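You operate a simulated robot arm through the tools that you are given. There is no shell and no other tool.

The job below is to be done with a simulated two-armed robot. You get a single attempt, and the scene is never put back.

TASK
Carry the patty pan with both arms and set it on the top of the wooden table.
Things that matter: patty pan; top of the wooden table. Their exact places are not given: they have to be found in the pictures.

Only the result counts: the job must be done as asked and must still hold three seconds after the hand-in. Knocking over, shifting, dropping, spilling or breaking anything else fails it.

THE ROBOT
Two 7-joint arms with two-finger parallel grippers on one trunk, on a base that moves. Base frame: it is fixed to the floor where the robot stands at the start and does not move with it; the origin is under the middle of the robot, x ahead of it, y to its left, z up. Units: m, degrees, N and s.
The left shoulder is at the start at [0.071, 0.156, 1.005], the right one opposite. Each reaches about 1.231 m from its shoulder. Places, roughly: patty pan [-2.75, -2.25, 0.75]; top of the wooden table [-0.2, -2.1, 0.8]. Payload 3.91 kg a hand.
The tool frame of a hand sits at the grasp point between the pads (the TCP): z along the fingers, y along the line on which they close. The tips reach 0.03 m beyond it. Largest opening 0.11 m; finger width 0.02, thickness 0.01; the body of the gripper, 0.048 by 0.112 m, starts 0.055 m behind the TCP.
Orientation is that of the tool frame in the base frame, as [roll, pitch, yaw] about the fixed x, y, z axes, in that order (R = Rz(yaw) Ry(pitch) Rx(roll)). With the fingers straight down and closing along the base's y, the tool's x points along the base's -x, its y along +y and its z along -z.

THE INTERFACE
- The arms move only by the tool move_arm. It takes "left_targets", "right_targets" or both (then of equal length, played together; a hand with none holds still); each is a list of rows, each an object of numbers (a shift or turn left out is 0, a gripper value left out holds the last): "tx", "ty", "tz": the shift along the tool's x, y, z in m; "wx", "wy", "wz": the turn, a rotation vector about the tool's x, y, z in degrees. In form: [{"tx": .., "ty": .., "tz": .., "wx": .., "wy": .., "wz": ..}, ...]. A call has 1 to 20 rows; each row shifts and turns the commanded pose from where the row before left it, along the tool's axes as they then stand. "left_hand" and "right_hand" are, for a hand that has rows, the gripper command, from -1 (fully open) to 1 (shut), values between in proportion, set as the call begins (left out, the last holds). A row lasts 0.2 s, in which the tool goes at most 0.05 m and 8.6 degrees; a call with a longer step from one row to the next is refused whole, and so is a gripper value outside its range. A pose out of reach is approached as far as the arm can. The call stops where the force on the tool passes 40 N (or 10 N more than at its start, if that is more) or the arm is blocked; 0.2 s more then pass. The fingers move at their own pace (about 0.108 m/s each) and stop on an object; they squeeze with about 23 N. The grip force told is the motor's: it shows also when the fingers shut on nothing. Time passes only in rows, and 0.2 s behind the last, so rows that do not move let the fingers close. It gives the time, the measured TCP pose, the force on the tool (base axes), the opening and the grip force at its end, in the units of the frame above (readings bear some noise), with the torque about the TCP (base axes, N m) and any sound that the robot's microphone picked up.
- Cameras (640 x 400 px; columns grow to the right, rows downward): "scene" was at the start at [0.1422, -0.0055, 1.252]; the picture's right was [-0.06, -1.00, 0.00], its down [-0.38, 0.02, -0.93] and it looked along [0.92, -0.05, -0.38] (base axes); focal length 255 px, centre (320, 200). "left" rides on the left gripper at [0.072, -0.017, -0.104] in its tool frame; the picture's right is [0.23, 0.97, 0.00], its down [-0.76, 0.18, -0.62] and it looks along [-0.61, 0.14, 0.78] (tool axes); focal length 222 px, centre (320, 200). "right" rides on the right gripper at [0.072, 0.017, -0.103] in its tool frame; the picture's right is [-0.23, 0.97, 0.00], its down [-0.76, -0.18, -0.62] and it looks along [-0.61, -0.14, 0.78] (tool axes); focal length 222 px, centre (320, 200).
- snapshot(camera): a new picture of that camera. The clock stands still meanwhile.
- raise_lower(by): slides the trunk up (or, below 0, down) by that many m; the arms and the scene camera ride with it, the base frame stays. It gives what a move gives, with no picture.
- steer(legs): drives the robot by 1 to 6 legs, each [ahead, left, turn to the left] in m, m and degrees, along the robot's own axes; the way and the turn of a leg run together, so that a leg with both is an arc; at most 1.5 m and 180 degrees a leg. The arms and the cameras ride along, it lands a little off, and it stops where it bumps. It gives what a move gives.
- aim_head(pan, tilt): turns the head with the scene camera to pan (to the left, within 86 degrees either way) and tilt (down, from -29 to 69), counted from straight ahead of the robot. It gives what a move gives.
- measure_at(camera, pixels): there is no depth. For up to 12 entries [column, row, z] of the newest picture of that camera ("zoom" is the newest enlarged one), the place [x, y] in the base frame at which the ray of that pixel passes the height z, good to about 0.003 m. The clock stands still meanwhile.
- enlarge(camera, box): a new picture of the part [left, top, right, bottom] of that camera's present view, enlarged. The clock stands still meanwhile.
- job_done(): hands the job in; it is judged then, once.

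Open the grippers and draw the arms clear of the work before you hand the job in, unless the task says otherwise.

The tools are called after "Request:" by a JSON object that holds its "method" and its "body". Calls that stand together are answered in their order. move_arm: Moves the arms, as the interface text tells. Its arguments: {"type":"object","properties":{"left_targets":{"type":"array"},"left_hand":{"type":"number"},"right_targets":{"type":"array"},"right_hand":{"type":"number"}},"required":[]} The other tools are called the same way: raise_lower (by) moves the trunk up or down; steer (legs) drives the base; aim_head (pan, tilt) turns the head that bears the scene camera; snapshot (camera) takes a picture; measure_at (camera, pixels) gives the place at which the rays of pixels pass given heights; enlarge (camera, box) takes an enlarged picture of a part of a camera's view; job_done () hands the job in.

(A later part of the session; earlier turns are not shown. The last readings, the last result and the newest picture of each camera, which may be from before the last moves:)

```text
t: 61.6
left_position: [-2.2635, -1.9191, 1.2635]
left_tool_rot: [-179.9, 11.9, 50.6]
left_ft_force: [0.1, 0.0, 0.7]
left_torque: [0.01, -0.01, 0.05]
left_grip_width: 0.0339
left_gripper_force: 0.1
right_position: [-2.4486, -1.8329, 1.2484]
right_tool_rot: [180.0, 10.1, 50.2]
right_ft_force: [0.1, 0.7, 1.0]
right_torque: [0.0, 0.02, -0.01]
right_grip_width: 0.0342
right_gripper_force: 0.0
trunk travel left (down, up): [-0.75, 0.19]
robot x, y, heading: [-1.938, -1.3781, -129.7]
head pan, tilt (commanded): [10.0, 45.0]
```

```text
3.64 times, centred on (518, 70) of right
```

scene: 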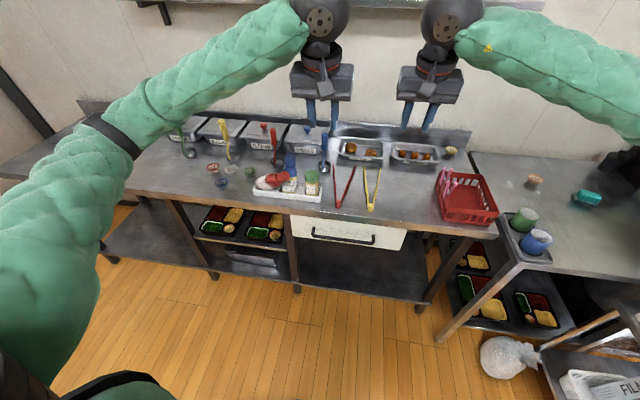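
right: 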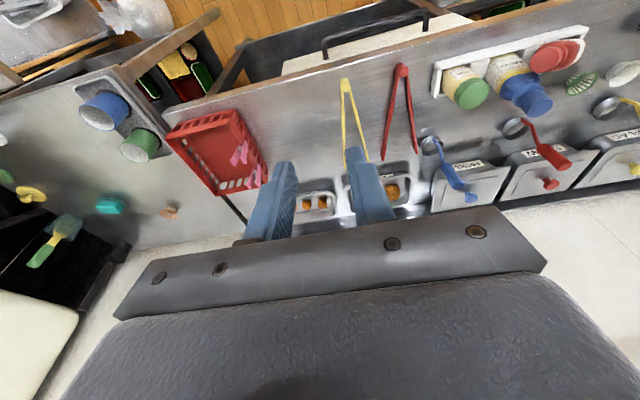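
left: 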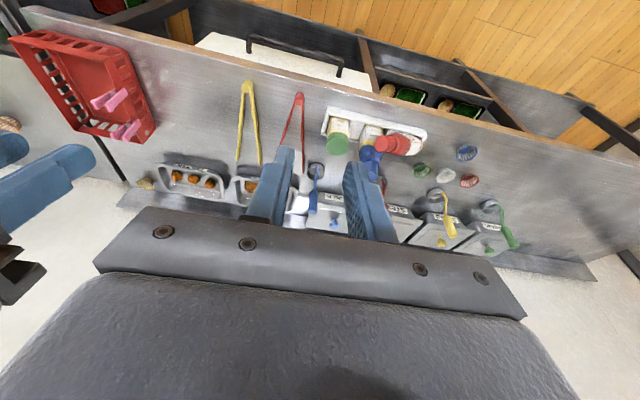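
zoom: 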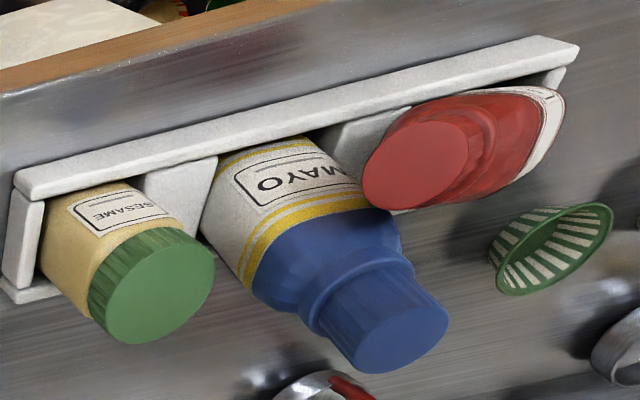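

I measure the cap end centre (415,163) and other points in the right zoom, then the same in left and scene zooms to triangulate.

Request:
{"method": "measure_at", "body": {"camera": "zoom", "pixels": [[415, 163, 0.88], [415, 163, 0.92], [415, 163, 0.96], [468, 150, 0.9], [468, 150, 0.94], [540, 115, 0.84], [540, 115, 0.88], [388, 338, 1.0], [388, 338, 1.04], [150, 300, 0.94], [150, 300, 0.98]]}}

Request:
{"method": "enlarge", "body": {"camera": "left", "box": [310, 90, 438, 170]}}

Request:
{"method": "measure_at", "body": {"camera": "zoom", "pixels": [[356, 270, 0.88], [356, 270, 0.92], [356, 270, 0.96], [435, 262, 0.9], [435, 262, 0.94], [545, 270, 0.84], [545, 270, 0.88], [138, 275, 0.94], [138, 275, 0.98], [585, 225, 0.84], [90, 110, 0.84]]}}

Request:
{"method": "enlarge", "body": {"camera": "scene", "box": [240, 150, 340, 212]}}

Request:
{"method": "measure_at", "body": {"camera": "zoom", "pixels": [[292, 165, 0.88], [292, 165, 0.92], [292, 165, 0.96], [240, 182, 0.9], [240, 182, 0.94], [112, 222, 0.84], [112, 222, 0.88], [325, 45, 1.0], [325, 45, 1.04], [460, 150, 0.94], [460, 150, 0.98]]}}

```text
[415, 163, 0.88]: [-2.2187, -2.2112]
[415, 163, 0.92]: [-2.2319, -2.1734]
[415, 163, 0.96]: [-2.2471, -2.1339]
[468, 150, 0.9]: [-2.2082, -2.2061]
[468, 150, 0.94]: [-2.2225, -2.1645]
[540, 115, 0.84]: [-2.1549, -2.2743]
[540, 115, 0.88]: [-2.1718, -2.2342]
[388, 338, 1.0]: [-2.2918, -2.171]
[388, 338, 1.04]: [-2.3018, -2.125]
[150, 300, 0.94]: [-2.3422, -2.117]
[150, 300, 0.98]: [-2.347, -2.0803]
```

```text
5.00 times, centred on (374, 130) of left
```

zoom: 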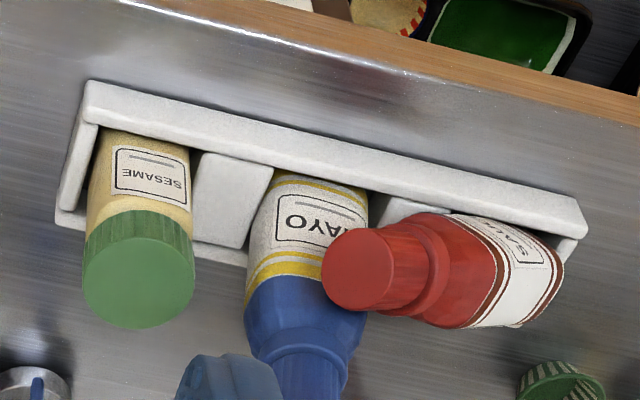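

```text
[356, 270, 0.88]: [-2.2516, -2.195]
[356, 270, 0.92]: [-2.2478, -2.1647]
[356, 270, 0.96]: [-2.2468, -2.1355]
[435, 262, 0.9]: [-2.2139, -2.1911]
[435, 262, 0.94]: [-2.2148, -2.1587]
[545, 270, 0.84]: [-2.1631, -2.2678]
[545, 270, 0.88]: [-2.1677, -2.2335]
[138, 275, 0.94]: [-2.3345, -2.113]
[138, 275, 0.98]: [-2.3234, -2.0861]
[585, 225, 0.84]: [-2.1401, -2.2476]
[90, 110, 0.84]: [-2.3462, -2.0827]
```

```text
6.40 times, centred on (290, 181) of scene
```

zoom: 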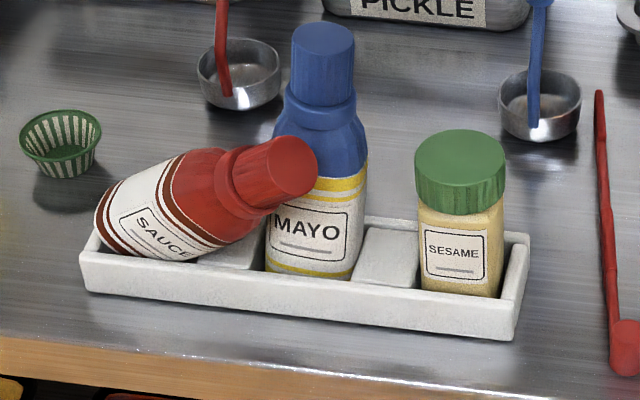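

```text
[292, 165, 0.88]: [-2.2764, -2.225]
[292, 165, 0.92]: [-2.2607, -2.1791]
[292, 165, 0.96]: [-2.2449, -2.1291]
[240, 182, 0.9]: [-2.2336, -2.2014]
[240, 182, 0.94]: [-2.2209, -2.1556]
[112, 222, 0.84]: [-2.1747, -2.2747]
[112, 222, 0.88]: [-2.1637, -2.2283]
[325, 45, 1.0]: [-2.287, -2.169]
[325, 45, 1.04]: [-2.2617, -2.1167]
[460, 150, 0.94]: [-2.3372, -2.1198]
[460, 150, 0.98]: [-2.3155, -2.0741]
```

The cap end is at about (-2.2465,-2.134,0.96), i.e. leaning right and a bit toward me over the rack's front. I check whether the mayo and sesame bottles are vertical by comparing base and top positions.

Request:
{"method": "measure_at", "body": {"camera": "zoom", "pixels": [[268, 268, 0.835], [352, 278, 0.835], [310, 279, 0.835], [420, 287, 0.835], [500, 296, 0.835], [268, 225, 0.845], [418, 237, 0.845], [362, 228, 0.845], [82, 265, 0.845], [528, 240, 0.845], [515, 310, 0.845], [95, 240, 0.845]]}}

```text
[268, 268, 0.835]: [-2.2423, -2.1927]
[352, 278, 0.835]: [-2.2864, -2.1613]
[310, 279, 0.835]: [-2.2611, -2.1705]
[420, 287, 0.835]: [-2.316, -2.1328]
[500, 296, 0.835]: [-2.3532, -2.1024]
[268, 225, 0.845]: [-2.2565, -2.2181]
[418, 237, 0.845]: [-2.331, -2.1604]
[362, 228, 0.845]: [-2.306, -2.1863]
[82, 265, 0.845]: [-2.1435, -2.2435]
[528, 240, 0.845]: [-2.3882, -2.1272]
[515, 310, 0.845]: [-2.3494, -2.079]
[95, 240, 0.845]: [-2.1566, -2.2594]
```

Triangulation shows the sauce bottle leans about 45° to the right and 16° toward me (cap end at d 0.392, n -3.074, z 0.96), pushing the mayo over slightly. I will grip its cap from the front with the left hand held horizontally and roll it upright. First I pitch the left hand up in the free space in front of the counter and open it.

Request:
{"method": "move_arm", "body": {"left_targets": [{"wy": -8}, {"wy": -8}, {"wy": -8}, {"wy": -8}, {"wy": -8}, {"wy": -8}, {"wy": -8}, {"wy": -8}, {"wy": -8}, {"wy": -6}, {"wy": 0}], "left_hand": -0.2}}

Request:
{"method": "aim_head", "body": {"pan": 0, "tilt": 45}}

Request:
{"method": "snapshot", "body": {"camera": "scene"}}

```text
t: 64.0
left_position: [-2.2627, -1.9186, 1.264]
left_tool_rot: [-83.9, 90.0, 146.7]
left_ft_force: [-0.1, -0.4, 0.9]
left_torque: [-0.04, 0.0, -0.01]
left_grip_width: 0.066
left_gripper_force: 0.0
right_position: [-2.4489, -1.8324, 1.2492]
right_tool_rot: [-180.0, 10.1, 50.2]
right_ft_force: [-0.4, 0.2, 0.3]
right_torque: [0.03, -0.01, 0.0]
right_grip_width: 0.0341
right_gripper_force: 0.1
trunk travel left (down, up): [-0.75, 0.19]
robot x, y, heading: [-1.9366, -1.376, -129.8]
head pan, tilt (commanded): [10.0, 45.0]
```

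```text
t: 64.7
left_position: [-2.2636, -1.9187, 1.2644]
left_tool_rot: [-120.4, 90.0, 110.3]
left_ft_force: [0.1, 0.3, 0.6]
left_torque: [-0.01, 0.02, 0.01]
left_grip_width: 0.0658
left_gripper_force: 0.1
right_position: [-2.4489, -1.832, 1.249]
right_tool_rot: [-180.0, 10.0, 50.2]
right_ft_force: [1.0, -1.3, 0.7]
right_torque: [-0.04, -0.01, 0.03]
right_grip_width: 0.034
right_gripper_force: 0.1
trunk travel left (down, up): [-0.75, 0.19]
robot x, y, heading: [-1.9331, -1.3756, -129.6]
head pan, tilt (commanded): [0.0, 45.0]
```

```text
taken
```

scene: 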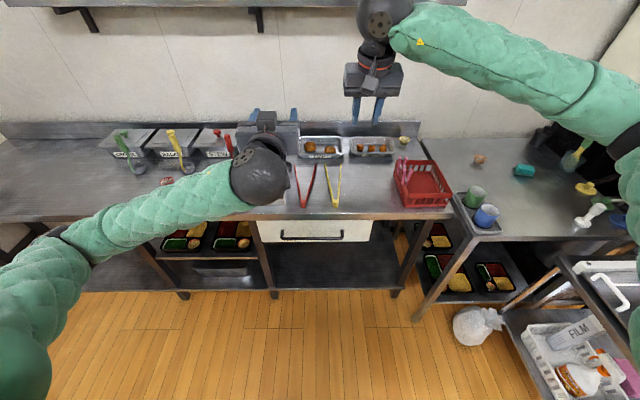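

The left hand now points straight ahead. I lower the trunk by 0.2 m to bring both arms to a comfortable height (hands are in front of the counter edge).

Request:
{"method": "raise_lower", "body": {"by": -0.2}}

Request:
{"method": "move_arm", "body": {"left_targets": [{"ty": 0.028, "wz": 8}, {"ty": 0.028, "wz": 8}, {"ty": 0.024, "tx": 0.01, "wz": 8}, {"ty": 0.02, "tx": 0.02, "wz": 8}, {"ty": 0.016, "tx": 0.023, "wz": 8}, {"wz": 4.5}, {"wz": 0}]}}

Request:
{"method": "snapshot", "body": {"camera": "left"}}

Request:
{"method": "snapshot", "body": {"camera": "scene"}}

```text
t: 66.9
left_position: [-2.2637, -1.919, 1.0654]
left_tool_rot: [-116.0, 89.8, 114.6]
left_ft_force: [0.0, 0.5, -0.1]
left_torque: [0.01, 0.02, 0.01]
left_grip_width: 0.0661
left_gripper_force: 0.1
right_position: [-2.4497, -1.8327, 1.0494]
right_tool_rot: [-179.9, 10.1, 50.2]
right_ft_force: [0.0, -0.4, 0.5]
right_torque: [0.0, 0.0, -0.03]
right_grip_width: 0.0341
right_gripper_force: 0.0
trunk travel left (down, up): [-0.55, 0.39]
robot x, y, heading: [-1.9384, -1.377, -130.0]
head pan, tilt (commanded): [0.0, 45.0]
```

```text
t: 68.5
left_position: [-2.1798, -2.0199, 1.0396]
left_tool_rot: [90.1, 45.6, -39.4]
left_ft_force: [0.7, 0.4, -0.2]
left_torque: [-0.01, -0.01, -0.01]
left_grip_width: 0.0659
left_gripper_force: 0.1
left hand out of reach, approached as far as the arm can: row 1, 2, 3, 5
right_position: [-2.449, -1.834, 1.0482]
right_tool_rot: [-180.0, 10.1, 50.3]
right_ft_force: [1.0, -0.1, -0.1]
right_torque: [0.01, -0.01, 0.03]
right_grip_width: 0.0343
right_gripper_force: 0.1
trunk travel left (down, up): [-0.55, 0.39]
robot x, y, heading: [-1.9333, -1.3771, -129.3]
head pan, tilt (commanded): [0.0, 45.0]
```

```text
taken
```

left: 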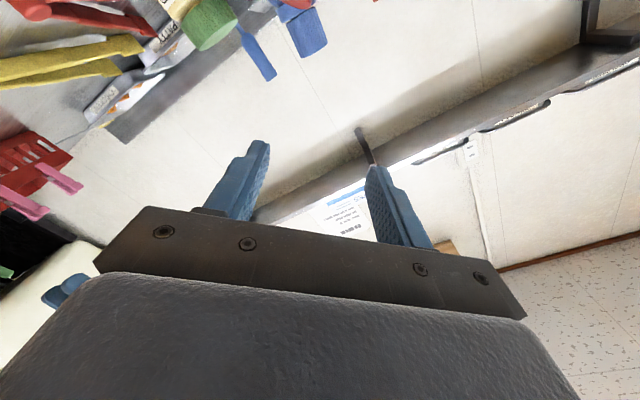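

```text
taken
```

scene: 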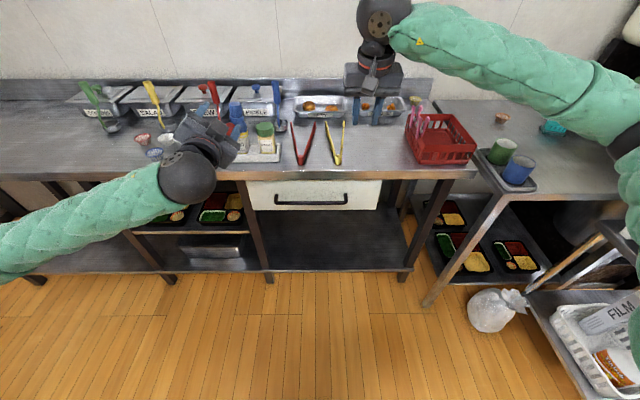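

The hand is rolled 45° as wanted, now at d 0.413, n -2.943, z 1.04. I move it to the pre-grasp point in front of the bottle cap (d 0.375, n -2.99, z 0.943).

Request:
{"method": "move_arm", "body": {"left_targets": [{"tx": 0.032, "ty": -0.0135, "tz": 0.016}, {"tx": 0.032, "ty": -0.0135, "tz": 0.016}, {"tx": 0.0315, "ty": -0.0136, "tz": 0.015}, {"tz": 0.0}]}}

Request:
{"method": "snapshot", "body": {"camera": "scene"}}

Request:
{"method": "snapshot", "body": {"camera": "right"}}

```text
t: 69.5
left_position: [-2.1814, -2.0775, 0.9438]
left_tool_rot: [90.1, 45.7, -39.3]
left_ft_force: [-0.3, 0.1, 0.8]
left_torque: [0.01, -0.01, -0.01]
left_grip_width: 0.0661
left_gripper_force: 0.1
right_position: [-2.4492, -1.832, 1.0493]
right_tool_rot: [180.0, 9.9, 50.2]
right_ft_force: [0.0, -0.2, 0.1]
right_torque: [-0.02, -0.01, -0.03]
right_grip_width: 0.034
right_gripper_force: 0.1
trunk travel left (down, up): [-0.55, 0.39]
robot x, y, heading: [-1.9332, -1.3769, -129.8]
head pan, tilt (commanded): [0.0, 45.0]
```

```text
taken
```

scene: 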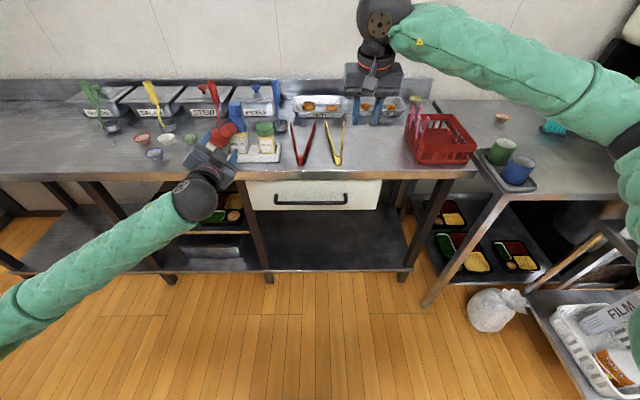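

```text
taken
```

right: 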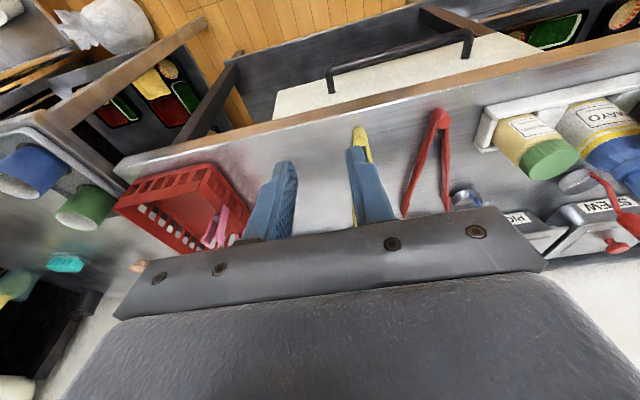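

The left hand is now in front of the leaning bottle. I enlarge the scene view at (225,150) to check finger alignment with the red cap.

Request:
{"method": "enlarge", "body": {"camera": "scene", "box": [170, 95, 298, 175]}}

Request:
{"method": "enlarge", "body": {"camera": "scene", "box": [196, 110, 260, 150]}}

```text
5.00 times, centred on (234, 135) of scene
```

zoom: 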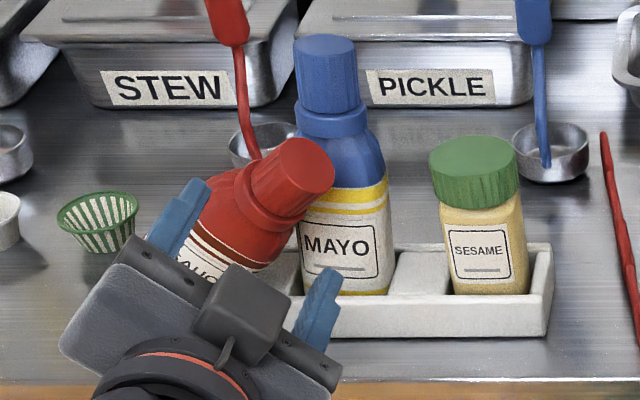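

```text
10.00 times, centred on (228, 130) of scene
```

zoom: 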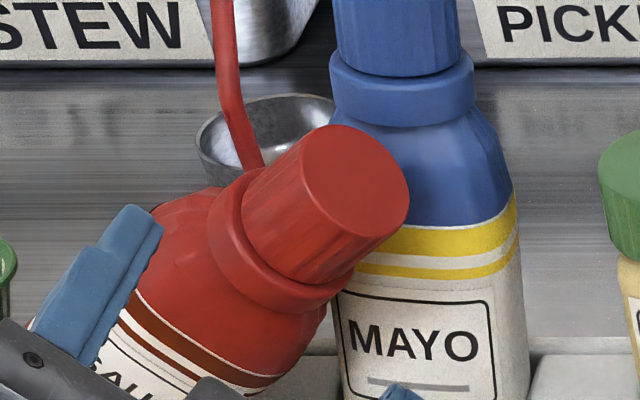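

Fingers bracket the bottle in view. I verify alignment: measuring the cap end centre (360,180) and the visible left fingertip (150,215) in this zoom.

Request:
{"method": "measure_at", "body": {"camera": "zoom", "pixels": [[360, 180, 0.94], [360, 180, 0.96], [360, 180, 0.98], [290, 225, 0.945], [290, 225, 0.965], [145, 208, 0.97], [145, 208, 0.98], [258, 125, 0.97], [365, 290, 0.92], [345, 330, 0.92], [400, 395, 0.92]]}}

```text
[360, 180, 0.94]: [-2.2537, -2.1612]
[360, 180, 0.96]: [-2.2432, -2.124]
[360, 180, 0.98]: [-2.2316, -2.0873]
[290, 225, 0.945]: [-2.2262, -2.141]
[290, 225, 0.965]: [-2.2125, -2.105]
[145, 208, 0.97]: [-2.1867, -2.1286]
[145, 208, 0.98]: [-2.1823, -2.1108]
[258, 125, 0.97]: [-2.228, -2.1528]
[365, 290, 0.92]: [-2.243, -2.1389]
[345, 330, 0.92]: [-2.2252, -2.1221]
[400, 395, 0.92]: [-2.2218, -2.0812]
```

The measured fingertip and cap positions agree with the readings. I advance 81 mm with a 5 mm bias up-left so the lower finger lifts the cap off the mayo.

Request:
{"method": "move_arm", "body": {"left_targets": [{"tz": 0.027, "ty": 0.005}, {"tz": 0.027}, {"tz": 0.02}, {"tz": 0.007}, {"tz": 0.0}]}}

Request:
{"method": "enlarge", "body": {"camera": "scene", "box": [170, 85, 298, 165]}}

```text
t: 70.7
left_position: [-2.2297, -2.1441, 0.9469]
left_tool_rot: [90.1, 45.7, -39.3]
left_ft_force: [-0.2, 0.1, -0.5]
left_torque: [-0.02, 0.0, 0.04]
left_grip_width: 0.0659
left_gripper_force: 0.0
right_position: [-2.4502, -1.8322, 1.0491]
right_tool_rot: [180.0, 10.0, 50.2]
right_ft_force: [1.1, 0.2, 1.1]
right_torque: [-0.02, 0.03, 0.03]
right_grip_width: 0.0342
right_gripper_force: 0.0
trunk travel left (down, up): [-0.55, 0.39]
robot x, y, heading: [-1.9357, -1.3767, -129.6]
head pan, tilt (commanded): [0.0, 45.0]
```

```text
5.00 times, centred on (234, 125) of scene
```

zoom: 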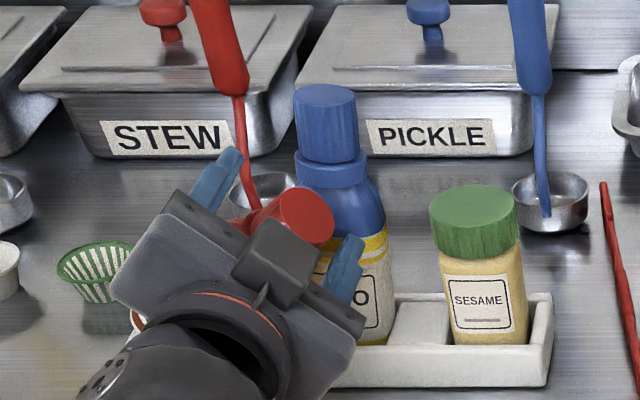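

The cap (295,220) sits between the two fingers. I close the left gripper on it.

Request:
{"method": "move_arm", "body": {"left_targets": [{"tz": 0.0}, {"tz": 0.0}, {"tz": 0.0}, {"tz": 0.0}], "left_hand": 1}}

Request:
{"method": "enlarge", "body": {"camera": "scene", "box": [170, 85, 298, 165]}}

```text
t: 71.7
left_position: [-2.229, -2.1438, 0.9465]
left_tool_rot: [90.0, 45.5, -39.3]
left_ft_force: [0.9, -1.9, 3.4]
left_torque: [-0.38, -0.22, 0.07]
left_grip_width: 0.0307
left_gripper_force: 23.1
right_position: [-2.4503, -1.8329, 1.0491]
right_tool_rot: [179.9, 10.0, 50.2]
right_ft_force: [0.3, 0.1, 0.3]
right_torque: [-0.01, 0.04, -0.02]
right_grip_width: 0.034
right_gripper_force: 0.1
trunk travel left (down, up): [-0.55, 0.39]
robot x, y, heading: [-1.9345, -1.38, -129.8]
head pan, tilt (commanded): [0.0, 45.0]
```

```text
5.00 times, centred on (234, 125) of scene
```

zoom: 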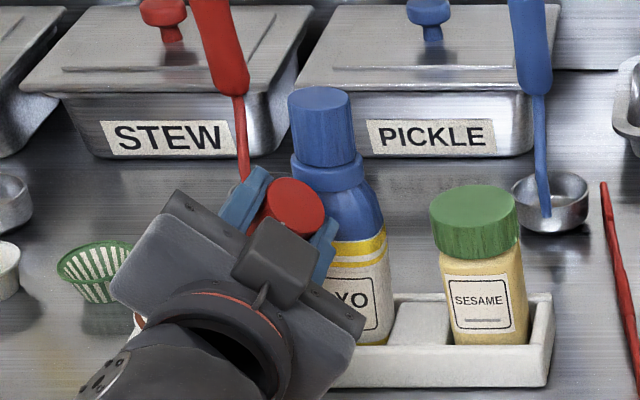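

The grip holds on the cap (30.7 mm, 23 N) and the mayo has already straightened. I lift straight up 90 mm.

Request:
{"method": "move_arm", "body": {"left_targets": [{"tx": -0.0143, "ty": 0.014}, {"tx": -0.0214, "ty": 0.021}, {"tx": -0.0286, "ty": 0.028}, {"tz": 0.0}]}}

Request:
{"method": "snapshot", "body": {"camera": "scene"}}

Request:
{"method": "enlarge", "body": {"camera": "scene", "box": [150, 80, 310, 180]}}

```text
t: 72.7
left_position: [-2.2313, -2.1454, 1.0383]
left_tool_rot: [90.2, 45.7, -39.3]
left_ft_force: [-0.4, 1.1, -1.9]
left_torque: [0.14, 0.04, -0.02]
left_grip_width: 0.03
left_gripper_force: 23.1
right_position: [-2.4499, -1.8329, 1.0475]
right_tool_rot: [-179.9, 10.0, 50.3]
right_ft_force: [0.5, -1.1, 1.2]
right_torque: [-0.02, 0.02, -0.01]
right_grip_width: 0.034
right_gripper_force: 0.0
trunk travel left (down, up): [-0.55, 0.39]
robot x, y, heading: [-1.9338, -1.3788, -129.8]
head pan, tilt (commanded): [0.0, 45.0]
```

```text
taken
```

scene: 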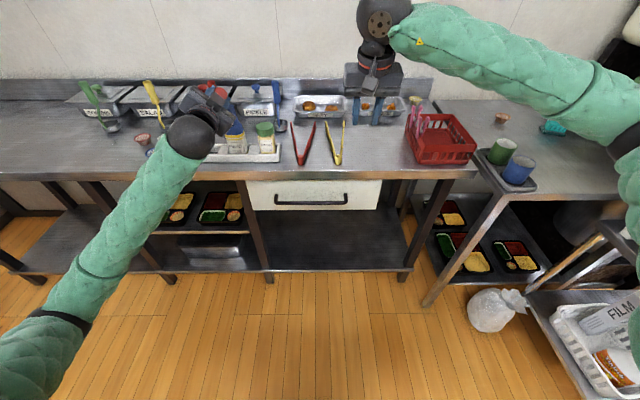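

```text
4.00 times, centred on (230, 130) of scene
```

zoom: 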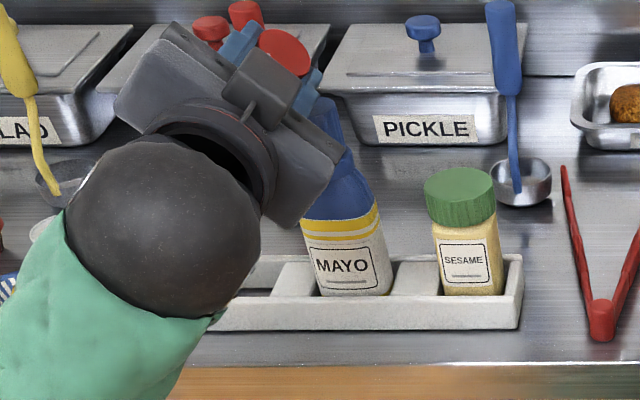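

The bottle is held and the mayo stands in its slot again. I move the bottle left over its slot and up a little, before rotating it upright.

Request:
{"method": "move_arm", "body": {"left_targets": [{"tx": 0.0157, "ty": 0.0303}, {"tx": 0.0157, "ty": 0.0303}, {"tx": 0.0157, "ty": 0.0303}, {"tz": 0.0}]}}

Request:
{"method": "move_arm", "body": {"left_targets": [{"wz": -7.5}, {"wz": -7.5}, {"wz": -7.5}, {"wz": -7.5}, {"wz": -7.5}, {"wz": -7.5}, {"wz": 0}]}}

Request:
{"method": "snapshot", "body": {"camera": "scene"}}

Request:
{"method": "snapshot", "body": {"camera": "right"}}

```text
t: 73.7
left_position: [-2.1568, -2.207, 1.0649]
left_tool_rot: [90.2, 45.6, -39.3]
left_ft_force: [-0.8, -0.7, -2.0]
left_torque: [0.11, 0.02, -0.04]
left_grip_width: 0.0303
left_gripper_force: 23.3
right_position: [-2.45, -1.8327, 1.0484]
right_tool_rot: [-180.0, 10.1, 50.2]
right_ft_force: [-0.4, -0.3, 0.2]
right_torque: [0.04, -0.01, -0.01]
right_grip_width: 0.0341
right_gripper_force: 0.1
trunk travel left (down, up): [-0.55, 0.39]
robot x, y, heading: [-1.9355, -1.3772, -129.8]
head pan, tilt (commanded): [0.0, 45.0]
```

```text
t: 75.3
left_position: [-2.1541, -2.2058, 1.0666]
left_tool_rot: [-97.3, 89.3, 133.3]
left_ft_force: [-0.4, 0.2, -2.1]
left_torque: [0.06, -0.03, 0.0]
left_grip_width: 0.03
left_gripper_force: 23.0
right_position: [-2.4493, -1.8317, 1.0491]
right_tool_rot: [-180.0, 9.9, 50.2]
right_ft_force: [0.0, -0.3, 0.0]
right_torque: [0.01, 0.0, -0.03]
right_grip_width: 0.0341
right_gripper_force: 0.0
trunk travel left (down, up): [-0.55, 0.39]
robot x, y, heading: [-1.9375, -1.3777, -129.9]
head pan, tilt (commanded): [0.0, 45.0]
```

```text
taken
```

scene: 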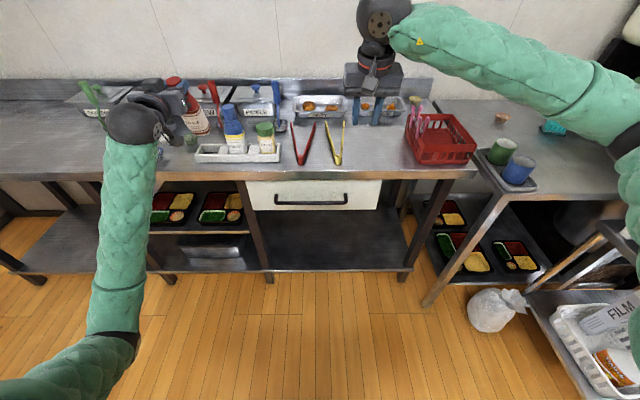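

```text
taken
```

right: 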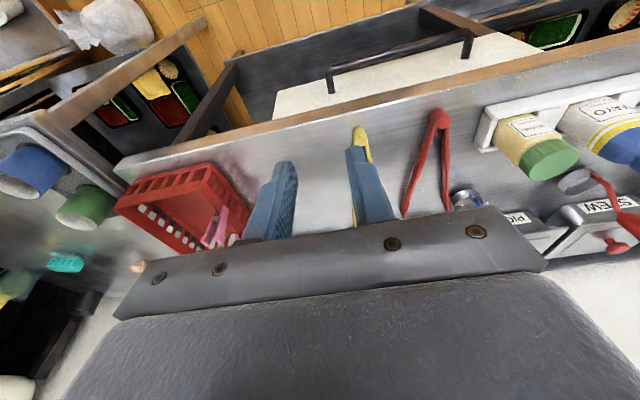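

The bottle now looks nearly upright next to the mayo. I enlarge to see its tilt and where its base is relative to the empty slot.

Request:
{"method": "enlarge", "body": {"camera": "scene", "box": [140, 65, 300, 165]}}

Request:
{"method": "enlarge", "body": {"camera": "scene", "box": [160, 70, 256, 130]}}

```text
4.00 times, centred on (220, 115) of scene
```

zoom: 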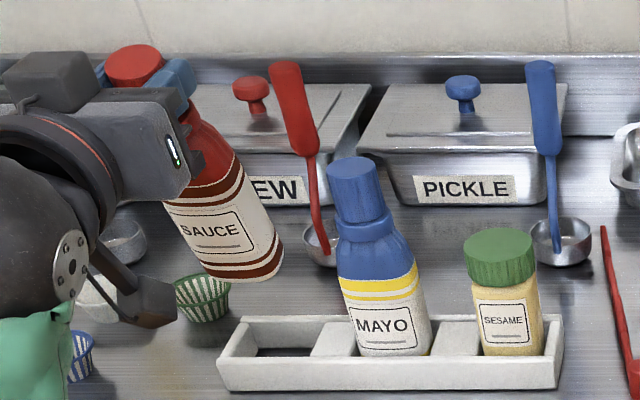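

```text
6.67 times, centred on (208, 100) of scene
```

zoom: 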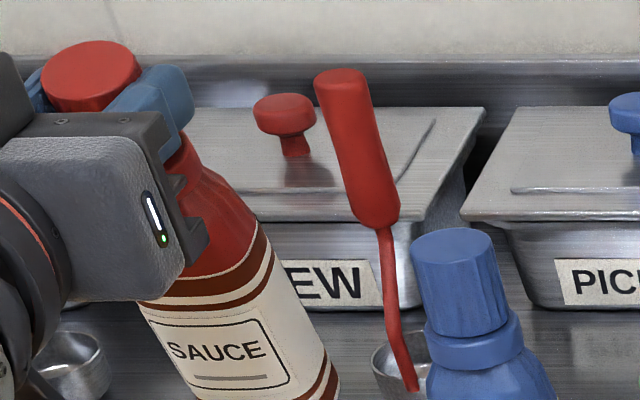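

The bottle seems to lean left a few degrees now. I measure its cap top and base centres at their expected heights (1.088 and 0.923), and the empty slot.

Request:
{"method": "enlarge", "body": {"camera": "scene", "box": [140, 65, 300, 165]}}

Request:
{"method": "measure_at", "body": {"camera": "zoom", "pixels": [[135, 65, 1.088], [243, 262, 0.923], [243, 262, 0.93], [206, 274, 0.923], [283, 258, 0.923], [285, 352, 0.833], [258, 348, 0.84], [312, 350, 0.84], [285, 335, 0.84], [358, 175, 1.0], [392, 345, 0.835], [230, 325, 0.85]]}}

```text
4.00 times, centred on (220, 115) of scene
```

zoom: 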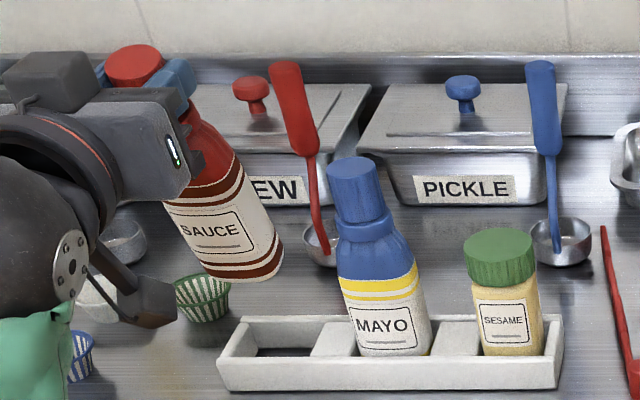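

```text
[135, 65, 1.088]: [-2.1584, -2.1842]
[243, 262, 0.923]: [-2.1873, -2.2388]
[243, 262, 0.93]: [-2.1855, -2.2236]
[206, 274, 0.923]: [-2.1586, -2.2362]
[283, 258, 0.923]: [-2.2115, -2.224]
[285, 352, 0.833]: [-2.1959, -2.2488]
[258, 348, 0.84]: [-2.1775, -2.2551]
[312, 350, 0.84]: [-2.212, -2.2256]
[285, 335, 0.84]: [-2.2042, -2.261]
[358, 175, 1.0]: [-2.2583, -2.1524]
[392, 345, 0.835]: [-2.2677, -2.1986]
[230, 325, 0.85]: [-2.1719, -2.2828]
```

The bottle leans ~16° toward me (cap n≈-3.07, base n≈-3.115), as expected. I zoom into the empty slot and sesame as a reference to fix the target.

Request:
{"method": "enlarge", "body": {"camera": "scene", "box": [188, 132, 284, 166]}}

```text
6.67 times, centred on (236, 149) of scene
```

zoom: 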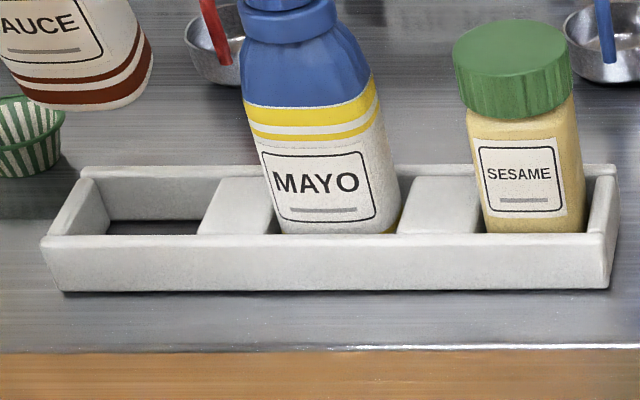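

The mayo is vertical again and the left slot is empty. I measure slot edges and reference points in this zoom.

Request:
{"method": "measure_at", "body": {"camera": "zoom", "pixels": [[62, 291, 0.82], [607, 288, 0.82], [110, 220, 0.825], [205, 220, 0.825], [155, 235, 0.825], [42, 240, 0.845], [85, 172, 0.845], [215, 180, 0.845], [198, 235, 0.845], [510, 45, 0.94], [485, 232, 0.83], [585, 232, 0.83]]}}

```text
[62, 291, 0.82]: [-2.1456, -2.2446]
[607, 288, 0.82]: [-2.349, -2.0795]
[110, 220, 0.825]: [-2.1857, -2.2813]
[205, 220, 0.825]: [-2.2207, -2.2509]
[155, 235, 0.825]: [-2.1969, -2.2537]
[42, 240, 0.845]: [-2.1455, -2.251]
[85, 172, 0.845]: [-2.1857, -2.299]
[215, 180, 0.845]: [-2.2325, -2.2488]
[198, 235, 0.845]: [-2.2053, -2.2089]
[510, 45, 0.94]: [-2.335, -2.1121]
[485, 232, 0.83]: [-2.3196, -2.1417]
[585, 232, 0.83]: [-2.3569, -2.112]
```

The slot centre is d≈0.280, n≈-3.130 (slot about 62 × 55 mm, bottle ≈50 mm). I pitch the hand down 16° to make the bottle vertical, keeping it high.

Request:
{"method": "move_arm", "body": {"left_targets": [{"wy": 8}, {"wy": 8}, {"wy": 0}]}}

Request:
{"method": "enlarge", "body": {"camera": "scene", "box": [140, 65, 300, 165]}}

Request:
{"method": "snapshot", "body": {"camera": "right"}}

```text
t: 76.1
left_position: [-2.1531, -2.2048, 1.0658]
left_tool_rot: [-177.7, 73.7, 52.8]
left_ft_force: [-0.3, 0.3, -2.3]
left_torque: [0.05, -0.02, -0.03]
left_grip_width: 0.0295
left_gripper_force: 23.1
right_position: [-2.4502, -1.8325, 1.0482]
right_tool_rot: [-180.0, 10.0, 50.2]
right_ft_force: [0.6, -1.0, 0.8]
right_torque: [-0.03, -0.01, 0.0]
right_grip_width: 0.0342
right_gripper_force: 0.1
trunk travel left (down, up): [-0.55, 0.39]
robot x, y, heading: [-1.937, -1.3792, -129.9]
head pan, tilt (commanded): [0.0, 45.0]
```

```text
4.00 times, centred on (220, 115) of scene
```

zoom: 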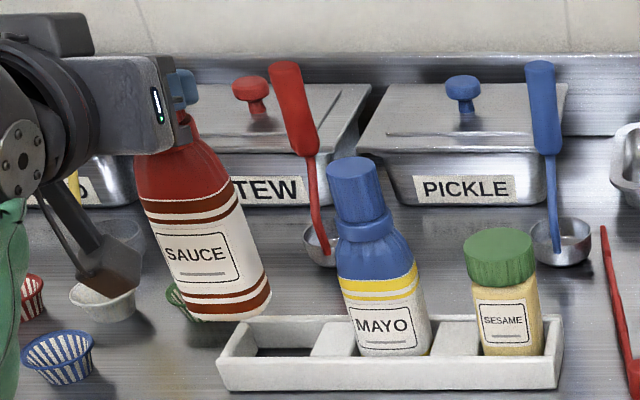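

```text
taken
```

right: 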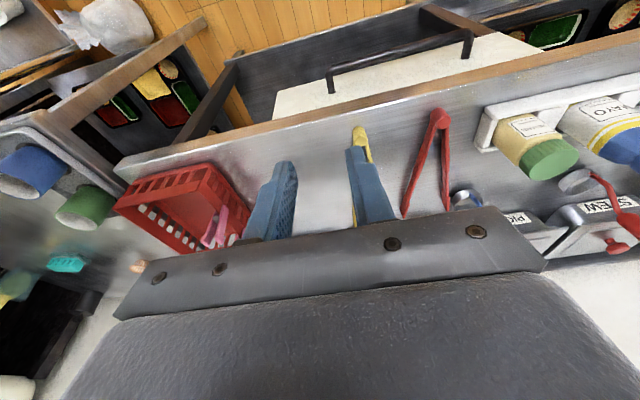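

The bottle now looks vertical. I measure its base edges at z≈0.923 to get the base centre.

Request:
{"method": "measure_at", "body": {"camera": "zoom", "pixels": [[191, 315, 0.923], [271, 298, 0.923], [235, 321, 0.923], [160, 215, 0.99], [243, 200, 0.99], [200, 228, 0.99]]}}

Request:
{"method": "enlarge", "body": {"camera": "scene", "box": [160, 85, 240, 155]}}

```text
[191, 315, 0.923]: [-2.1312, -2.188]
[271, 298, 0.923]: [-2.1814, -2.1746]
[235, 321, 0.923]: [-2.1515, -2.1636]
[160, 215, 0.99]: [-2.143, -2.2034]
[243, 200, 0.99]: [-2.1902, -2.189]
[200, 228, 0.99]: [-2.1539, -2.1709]
```

```text
5.71 times, centred on (200, 120) of scene
```

zoom: 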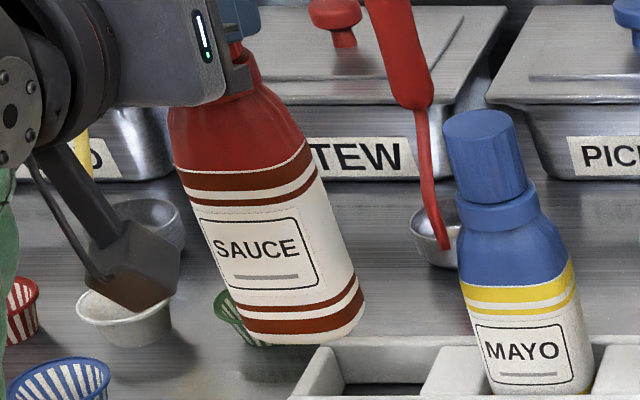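

The bottle is vertical, base centred under the TCP (about d 0.278, n -3.07). I move it forward 60 mm (n direction) and 3 mm right to be over the slot.

Request:
{"method": "move_arm", "body": {"left_targets": [{"tx": -0.0084, "tz": 0.0288, "ty": -0.003}, {"tx": -0.0084, "tz": 0.0288}, {"tz": 0}]}}

Request:
{"method": "enlarge", "body": {"camera": "scene", "box": [150, 75, 278, 165]}}

```text
t: 76.9
left_position: [-2.1945, -2.2504, 1.0696]
left_tool_rot: [-177.8, 73.9, 52.7]
left_ft_force: [-0.5, 0.0, -1.7]
left_torque: [0.03, -0.08, 0.0]
left_grip_width: 0.029
left_gripper_force: 22.8
right_position: [-2.4492, -1.8333, 1.0488]
right_tool_rot: [-179.9, 10.0, 50.2]
right_ft_force: [0.0, -0.4, 0.0]
right_torque: [0.02, 0.0, 0.0]
right_grip_width: 0.034
right_gripper_force: 0.0
trunk travel left (down, up): [-0.55, 0.39]
robot x, y, heading: [-1.9369, -1.3749, -130.0]
head pan, tilt (commanded): [0.0, 45.0]
```

```text
4.44 times, centred on (214, 120) of scene
```

zoom: 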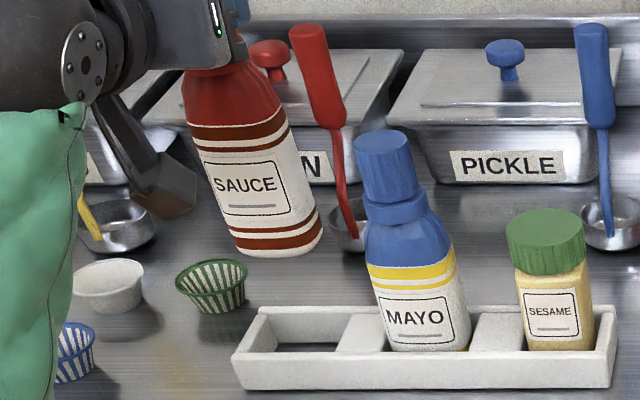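

TCP is over the slot (d 0.2785, n -3.131). I verify the base's centre and the slot centre in this zoom.

Request:
{"method": "measure_at", "body": {"camera": "zoom", "pixels": [[234, 250, 0.915], [322, 232, 0.915], [285, 258, 0.915], [310, 347, 0.825], [265, 310, 0.845], [236, 355, 0.845], [338, 355, 0.845], [355, 315, 0.845], [278, 352, 0.825], [345, 345, 0.825]]}}

```text
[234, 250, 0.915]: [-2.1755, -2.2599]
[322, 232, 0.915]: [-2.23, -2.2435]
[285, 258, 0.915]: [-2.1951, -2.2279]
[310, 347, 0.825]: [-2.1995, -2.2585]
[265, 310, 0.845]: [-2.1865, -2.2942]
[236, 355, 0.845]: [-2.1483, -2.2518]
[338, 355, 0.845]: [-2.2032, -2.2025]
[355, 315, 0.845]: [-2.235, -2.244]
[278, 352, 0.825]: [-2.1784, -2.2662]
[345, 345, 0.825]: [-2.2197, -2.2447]
```

Base and slot agree within a few mm. I lower 55 mm so the base is just above the rack walls, then check again with little parallax.

Request:
{"method": "move_arm", "body": {"left_targets": [{"tx": 0.0264, "tz": 0.0077}, {"tx": 0.0264, "tz": 0.0077}, {"tz": 0}]}}

Request:
{"method": "enlarge", "body": {"camera": "scene", "box": [170, 105, 266, 165]}}

```text
t: 77.7
left_position: [-2.1978, -2.2493, 1.0132]
left_tool_rot: [-177.7, 73.9, 52.8]
left_ft_force: [0.2, 1.0, -1.6]
left_torque: [-0.02, -0.05, 0.0]
left_grip_width: 0.0296
left_gripper_force: 23.0
right_position: [-2.45, -1.8323, 1.0478]
right_tool_rot: [-179.9, 10.0, 50.2]
right_ft_force: [-1.4, 0.2, 0.0]
right_torque: [-0.01, 0.02, -0.02]
right_grip_width: 0.0343
right_gripper_force: 0.1
trunk travel left (down, up): [-0.55, 0.39]
robot x, y, heading: [-1.9334, -1.3808, -129.8]
head pan, tilt (commanded): [0.0, 45.0]
```

```text
6.67 times, centred on (218, 135) of scene
```

zoom: 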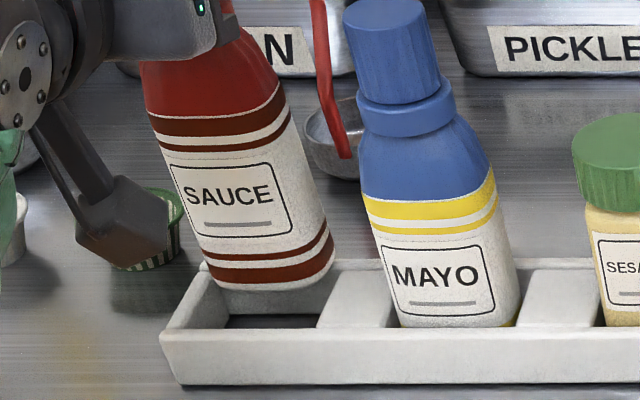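

The base is just above the slot. I zoom in more at the base and walls to judge the lateral fit.

Request:
{"method": "enlarge", "body": {"camera": "scene", "box": [190, 132, 238, 162]}}

Request:
{"method": "snapshot", "body": {"camera": "left"}}

```text
13.33 times, centred on (214, 147) of scene
```

zoom: 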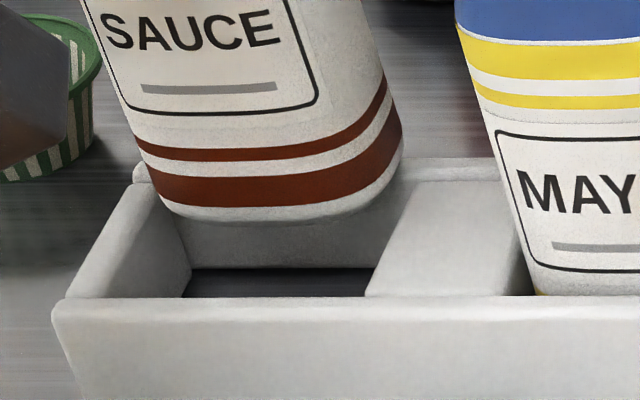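

```text
taken
```

left: 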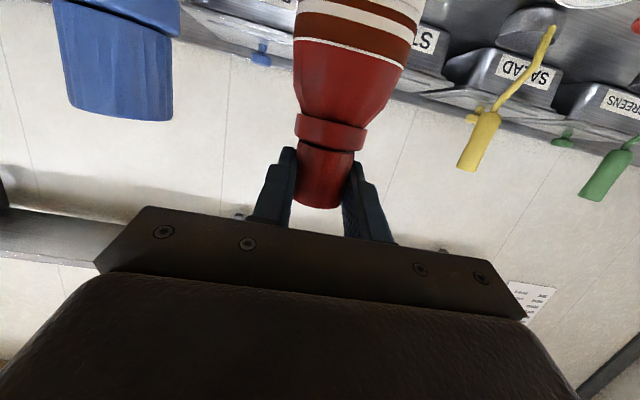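

I use the base's front edge to solve for its height: measuring pixel (268,221) and the side edges at several z.

Request:
{"method": "enlarge", "body": {"camera": "scene", "box": [190, 132, 238, 162]}}

Request:
{"method": "measure_at", "body": {"camera": "zoom", "pixels": [[270, 222, 0.85], [270, 222, 0.86], [270, 222, 0.87], [150, 185, 0.86], [403, 140, 0.86], [178, 188, 0.845], [105, 297, 0.845], [415, 183, 0.845], [365, 297, 0.845], [140, 163, 0.845], [55, 303, 0.845]]}}

```text
13.33 times, centred on (214, 147) of scene
```

zoom: 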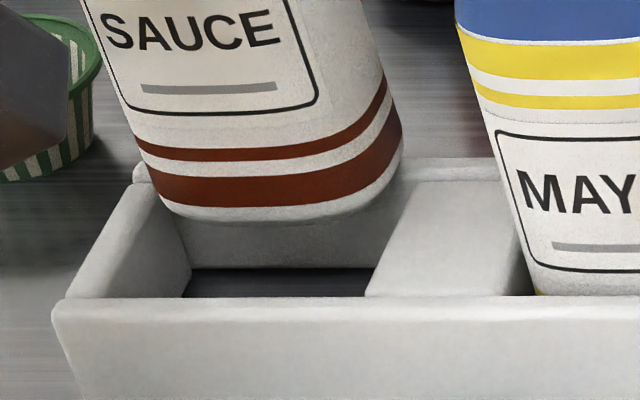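

```text
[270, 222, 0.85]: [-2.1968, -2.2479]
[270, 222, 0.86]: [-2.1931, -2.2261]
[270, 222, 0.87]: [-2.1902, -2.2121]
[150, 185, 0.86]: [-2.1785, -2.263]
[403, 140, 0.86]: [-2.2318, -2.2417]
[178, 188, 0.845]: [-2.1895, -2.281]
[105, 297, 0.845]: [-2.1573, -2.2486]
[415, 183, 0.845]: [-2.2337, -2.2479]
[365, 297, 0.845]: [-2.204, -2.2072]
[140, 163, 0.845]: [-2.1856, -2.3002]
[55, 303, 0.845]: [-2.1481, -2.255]
```

Whether the bottle leans fore/aft is uncertain, so I turn the free right hand 30° to the left to get a side view of the bottle with its camera.

Request:
{"method": "move_arm", "body": {"right_targets": [{"wz": -7.5}, {"wz": -7.5}, {"wz": -7.5}, {"wz": -7.5}, {"wz": 0}]}}

Request:
{"method": "snapshot", "body": {"camera": "right"}}

```text
t: 78.9
left_position: [-2.1969, -2.2505, 1.0129]
left_tool_rot: [-177.9, 73.9, 52.9]
left_ft_force: [0.3, -0.3, -2.3]
left_torque: [0.03, -0.03, -0.01]
left_grip_width: 0.0293
left_gripper_force: 22.7
right_position: [-2.4487, -1.8333, 1.0483]
right_tool_rot: [-174.8, 8.6, 80.7]
right_ft_force: [-0.5, 0.2, -0.1]
right_torque: [-0.01, 0.02, -0.01]
right_grip_width: 0.0341
right_gripper_force: 0.2
trunk travel left (down, up): [-0.55, 0.39]
robot x, y, heading: [-1.9371, -1.3787, -129.7]
head pan, tilt (commanded): [0.0, 45.0]
```

```text
taken
```

right: 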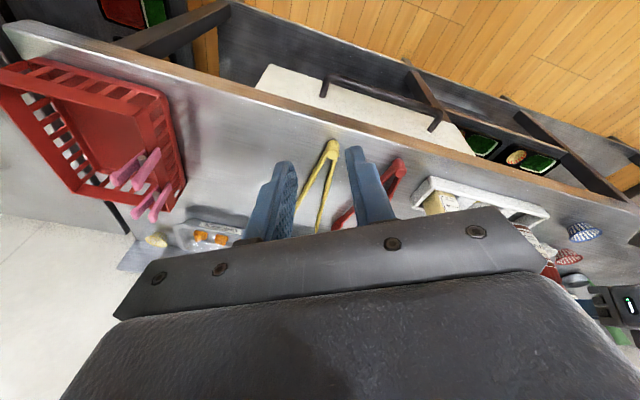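

The gripper body hides the rack. I raise the right hand 0.2 m, yaw it further left and tilt it so its camera looks sideways at the rack.

Request:
{"method": "move_arm", "body": {"right_targets": [{"tz": -0.04, "wz": -8.5}, {"tz": -0.04, "wz": -8.5}, {"tz": -0.04, "wz": -8.5}, {"tz": -0.04, "wz": -8.5}, {"tz": -0.04, "wz": -8.5}, {"wy": -8}, {"wy": -8}, {"wy": -8}, {"wy": -8}, {"wy": 0}]}}

Request:
{"method": "snapshot", "body": {"camera": "right"}}

```text
t: 81.1
left_position: [-2.1985, -2.2495, 1.0131]
left_tool_rot: [-178.1, 73.9, 52.4]
left_ft_force: [0.4, 0.6, -2.1]
left_torque: [0.01, -0.07, 0.06]
left_grip_width: 0.0289
left_gripper_force: 23.0
right_position: [-2.4121, -1.7835, 1.2456]
right_tool_rot: [-170.4, 27.0, 125.5]
right_ft_force: [-0.3, 0.2, 0.4]
right_torque: [-0.04, -0.03, -0.01]
right_grip_width: 0.0341
right_gripper_force: 0.1
right hand out of reach, approached as far as the arm can: row 5, 7, 8, 9
trunk travel left (down, up): [-0.55, 0.39]
robot x, y, heading: [-1.9347, -1.381, -129.8]
head pan, tilt (commanded): [0.0, 45.0]
```

```text
taken
```

right: 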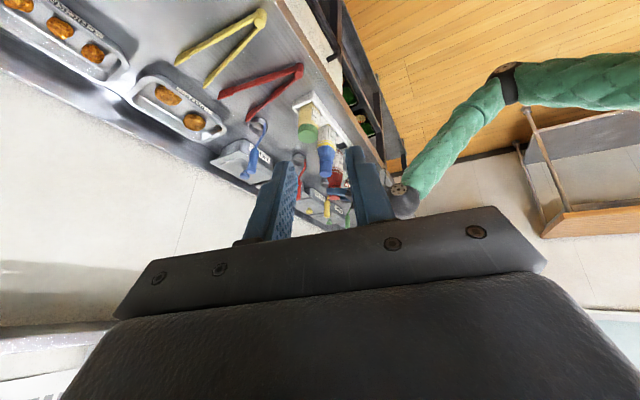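

The rack now appears between the fingers at about (325,150). I enlarge that part.

Request:
{"method": "enlarge", "body": {"camera": "right", "box": [276, 90, 404, 220]}}

```text
3.08 times, centred on (340, 155) of right
```

zoom: 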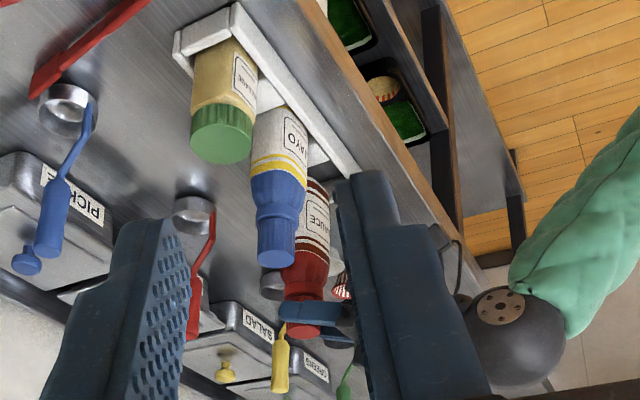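

In this side view the sauce bottle appears to lean slightly toward the wall at the top. I zoom further to quantify against the mayo.

Request:
{"method": "enlarge", "body": {"camera": "right", "box": [330, 135, 394, 200]}}

Request:
{"method": "enlarge", "body": {"camera": "right", "box": [340, 110, 404, 175]}}

```text
6.15 times, centred on (362, 168) of right
```

zoom: 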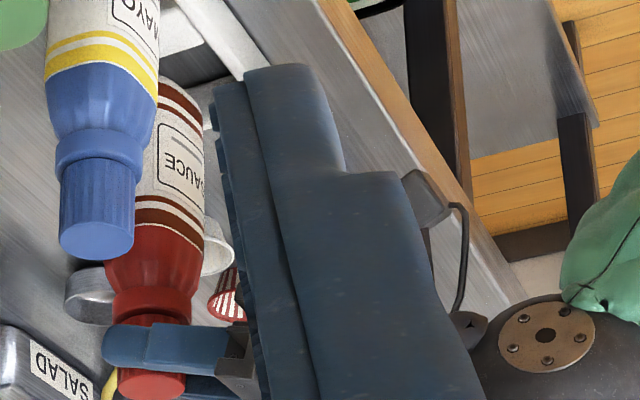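

```text
6.15 times, centred on (372, 142) of right
```

zoom: 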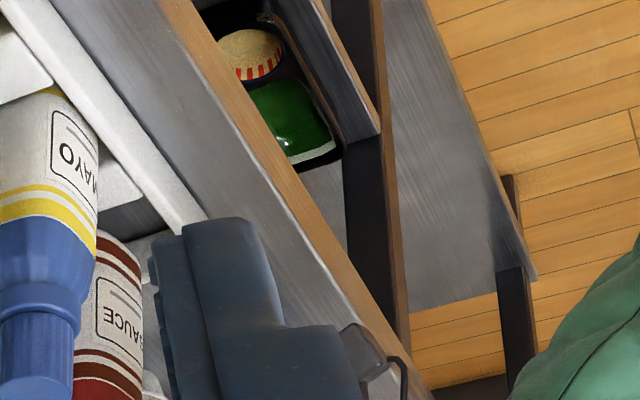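

Compared with the mayo (which has the same image slope), the sauce bottle is vertical to within about 2°. I shift 1.5 mm left and lower 20 mm to enter the slot mouth, checking force.

Request:
{"method": "move_arm", "body": {"left_targets": [{"tx": 0.0096, "tz": 0.0028, "ty": 0.0015}, {"tx": 0.0096, "tz": 0.0028}, {"tz": 0}]}}

Request:
{"method": "enlarge", "body": {"camera": "scene", "box": [190, 132, 238, 162]}}

```text
t: 81.7
left_position: [-2.1957, -2.2491, 1.0038]
left_tool_rot: [-177.5, 75.0, 52.7]
left_ft_force: [-3.8, 4.8, 24.9]
left_torque: [-0.04, 0.48, -0.15]
left_grip_width: 0.0294
left_gripper_force: 22.5
right_position: [-2.4105, -1.784, 1.2462]
right_tool_rot: [-170.3, 26.8, 125.6]
right_ft_force: [-0.7, -0.5, 0.3]
right_torque: [0.03, -0.02, 0.02]
right_grip_width: 0.0342
right_gripper_force: 0.1
trunk travel left (down, up): [-0.55, 0.39]
robot x, y, heading: [-1.9406, -1.3809, -130.0]
head pan, tilt (commanded): [0.0, 45.0]
stopped in row 3 (left hand): the force on the tool passed its limit at 48 N (the readings are from after the stop); the commanded pose is now the measured one
```

```text
13.33 times, centred on (214, 147) of scene
```

zoom: 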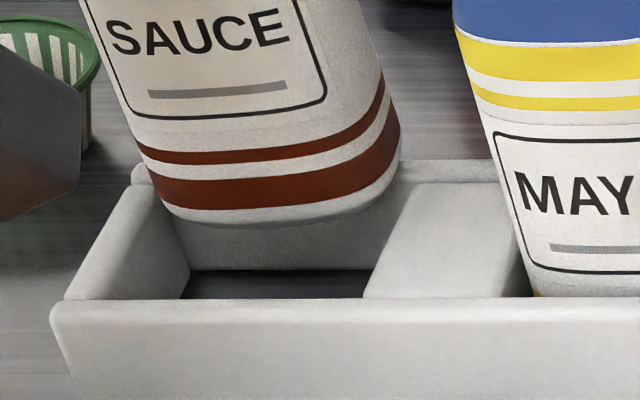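

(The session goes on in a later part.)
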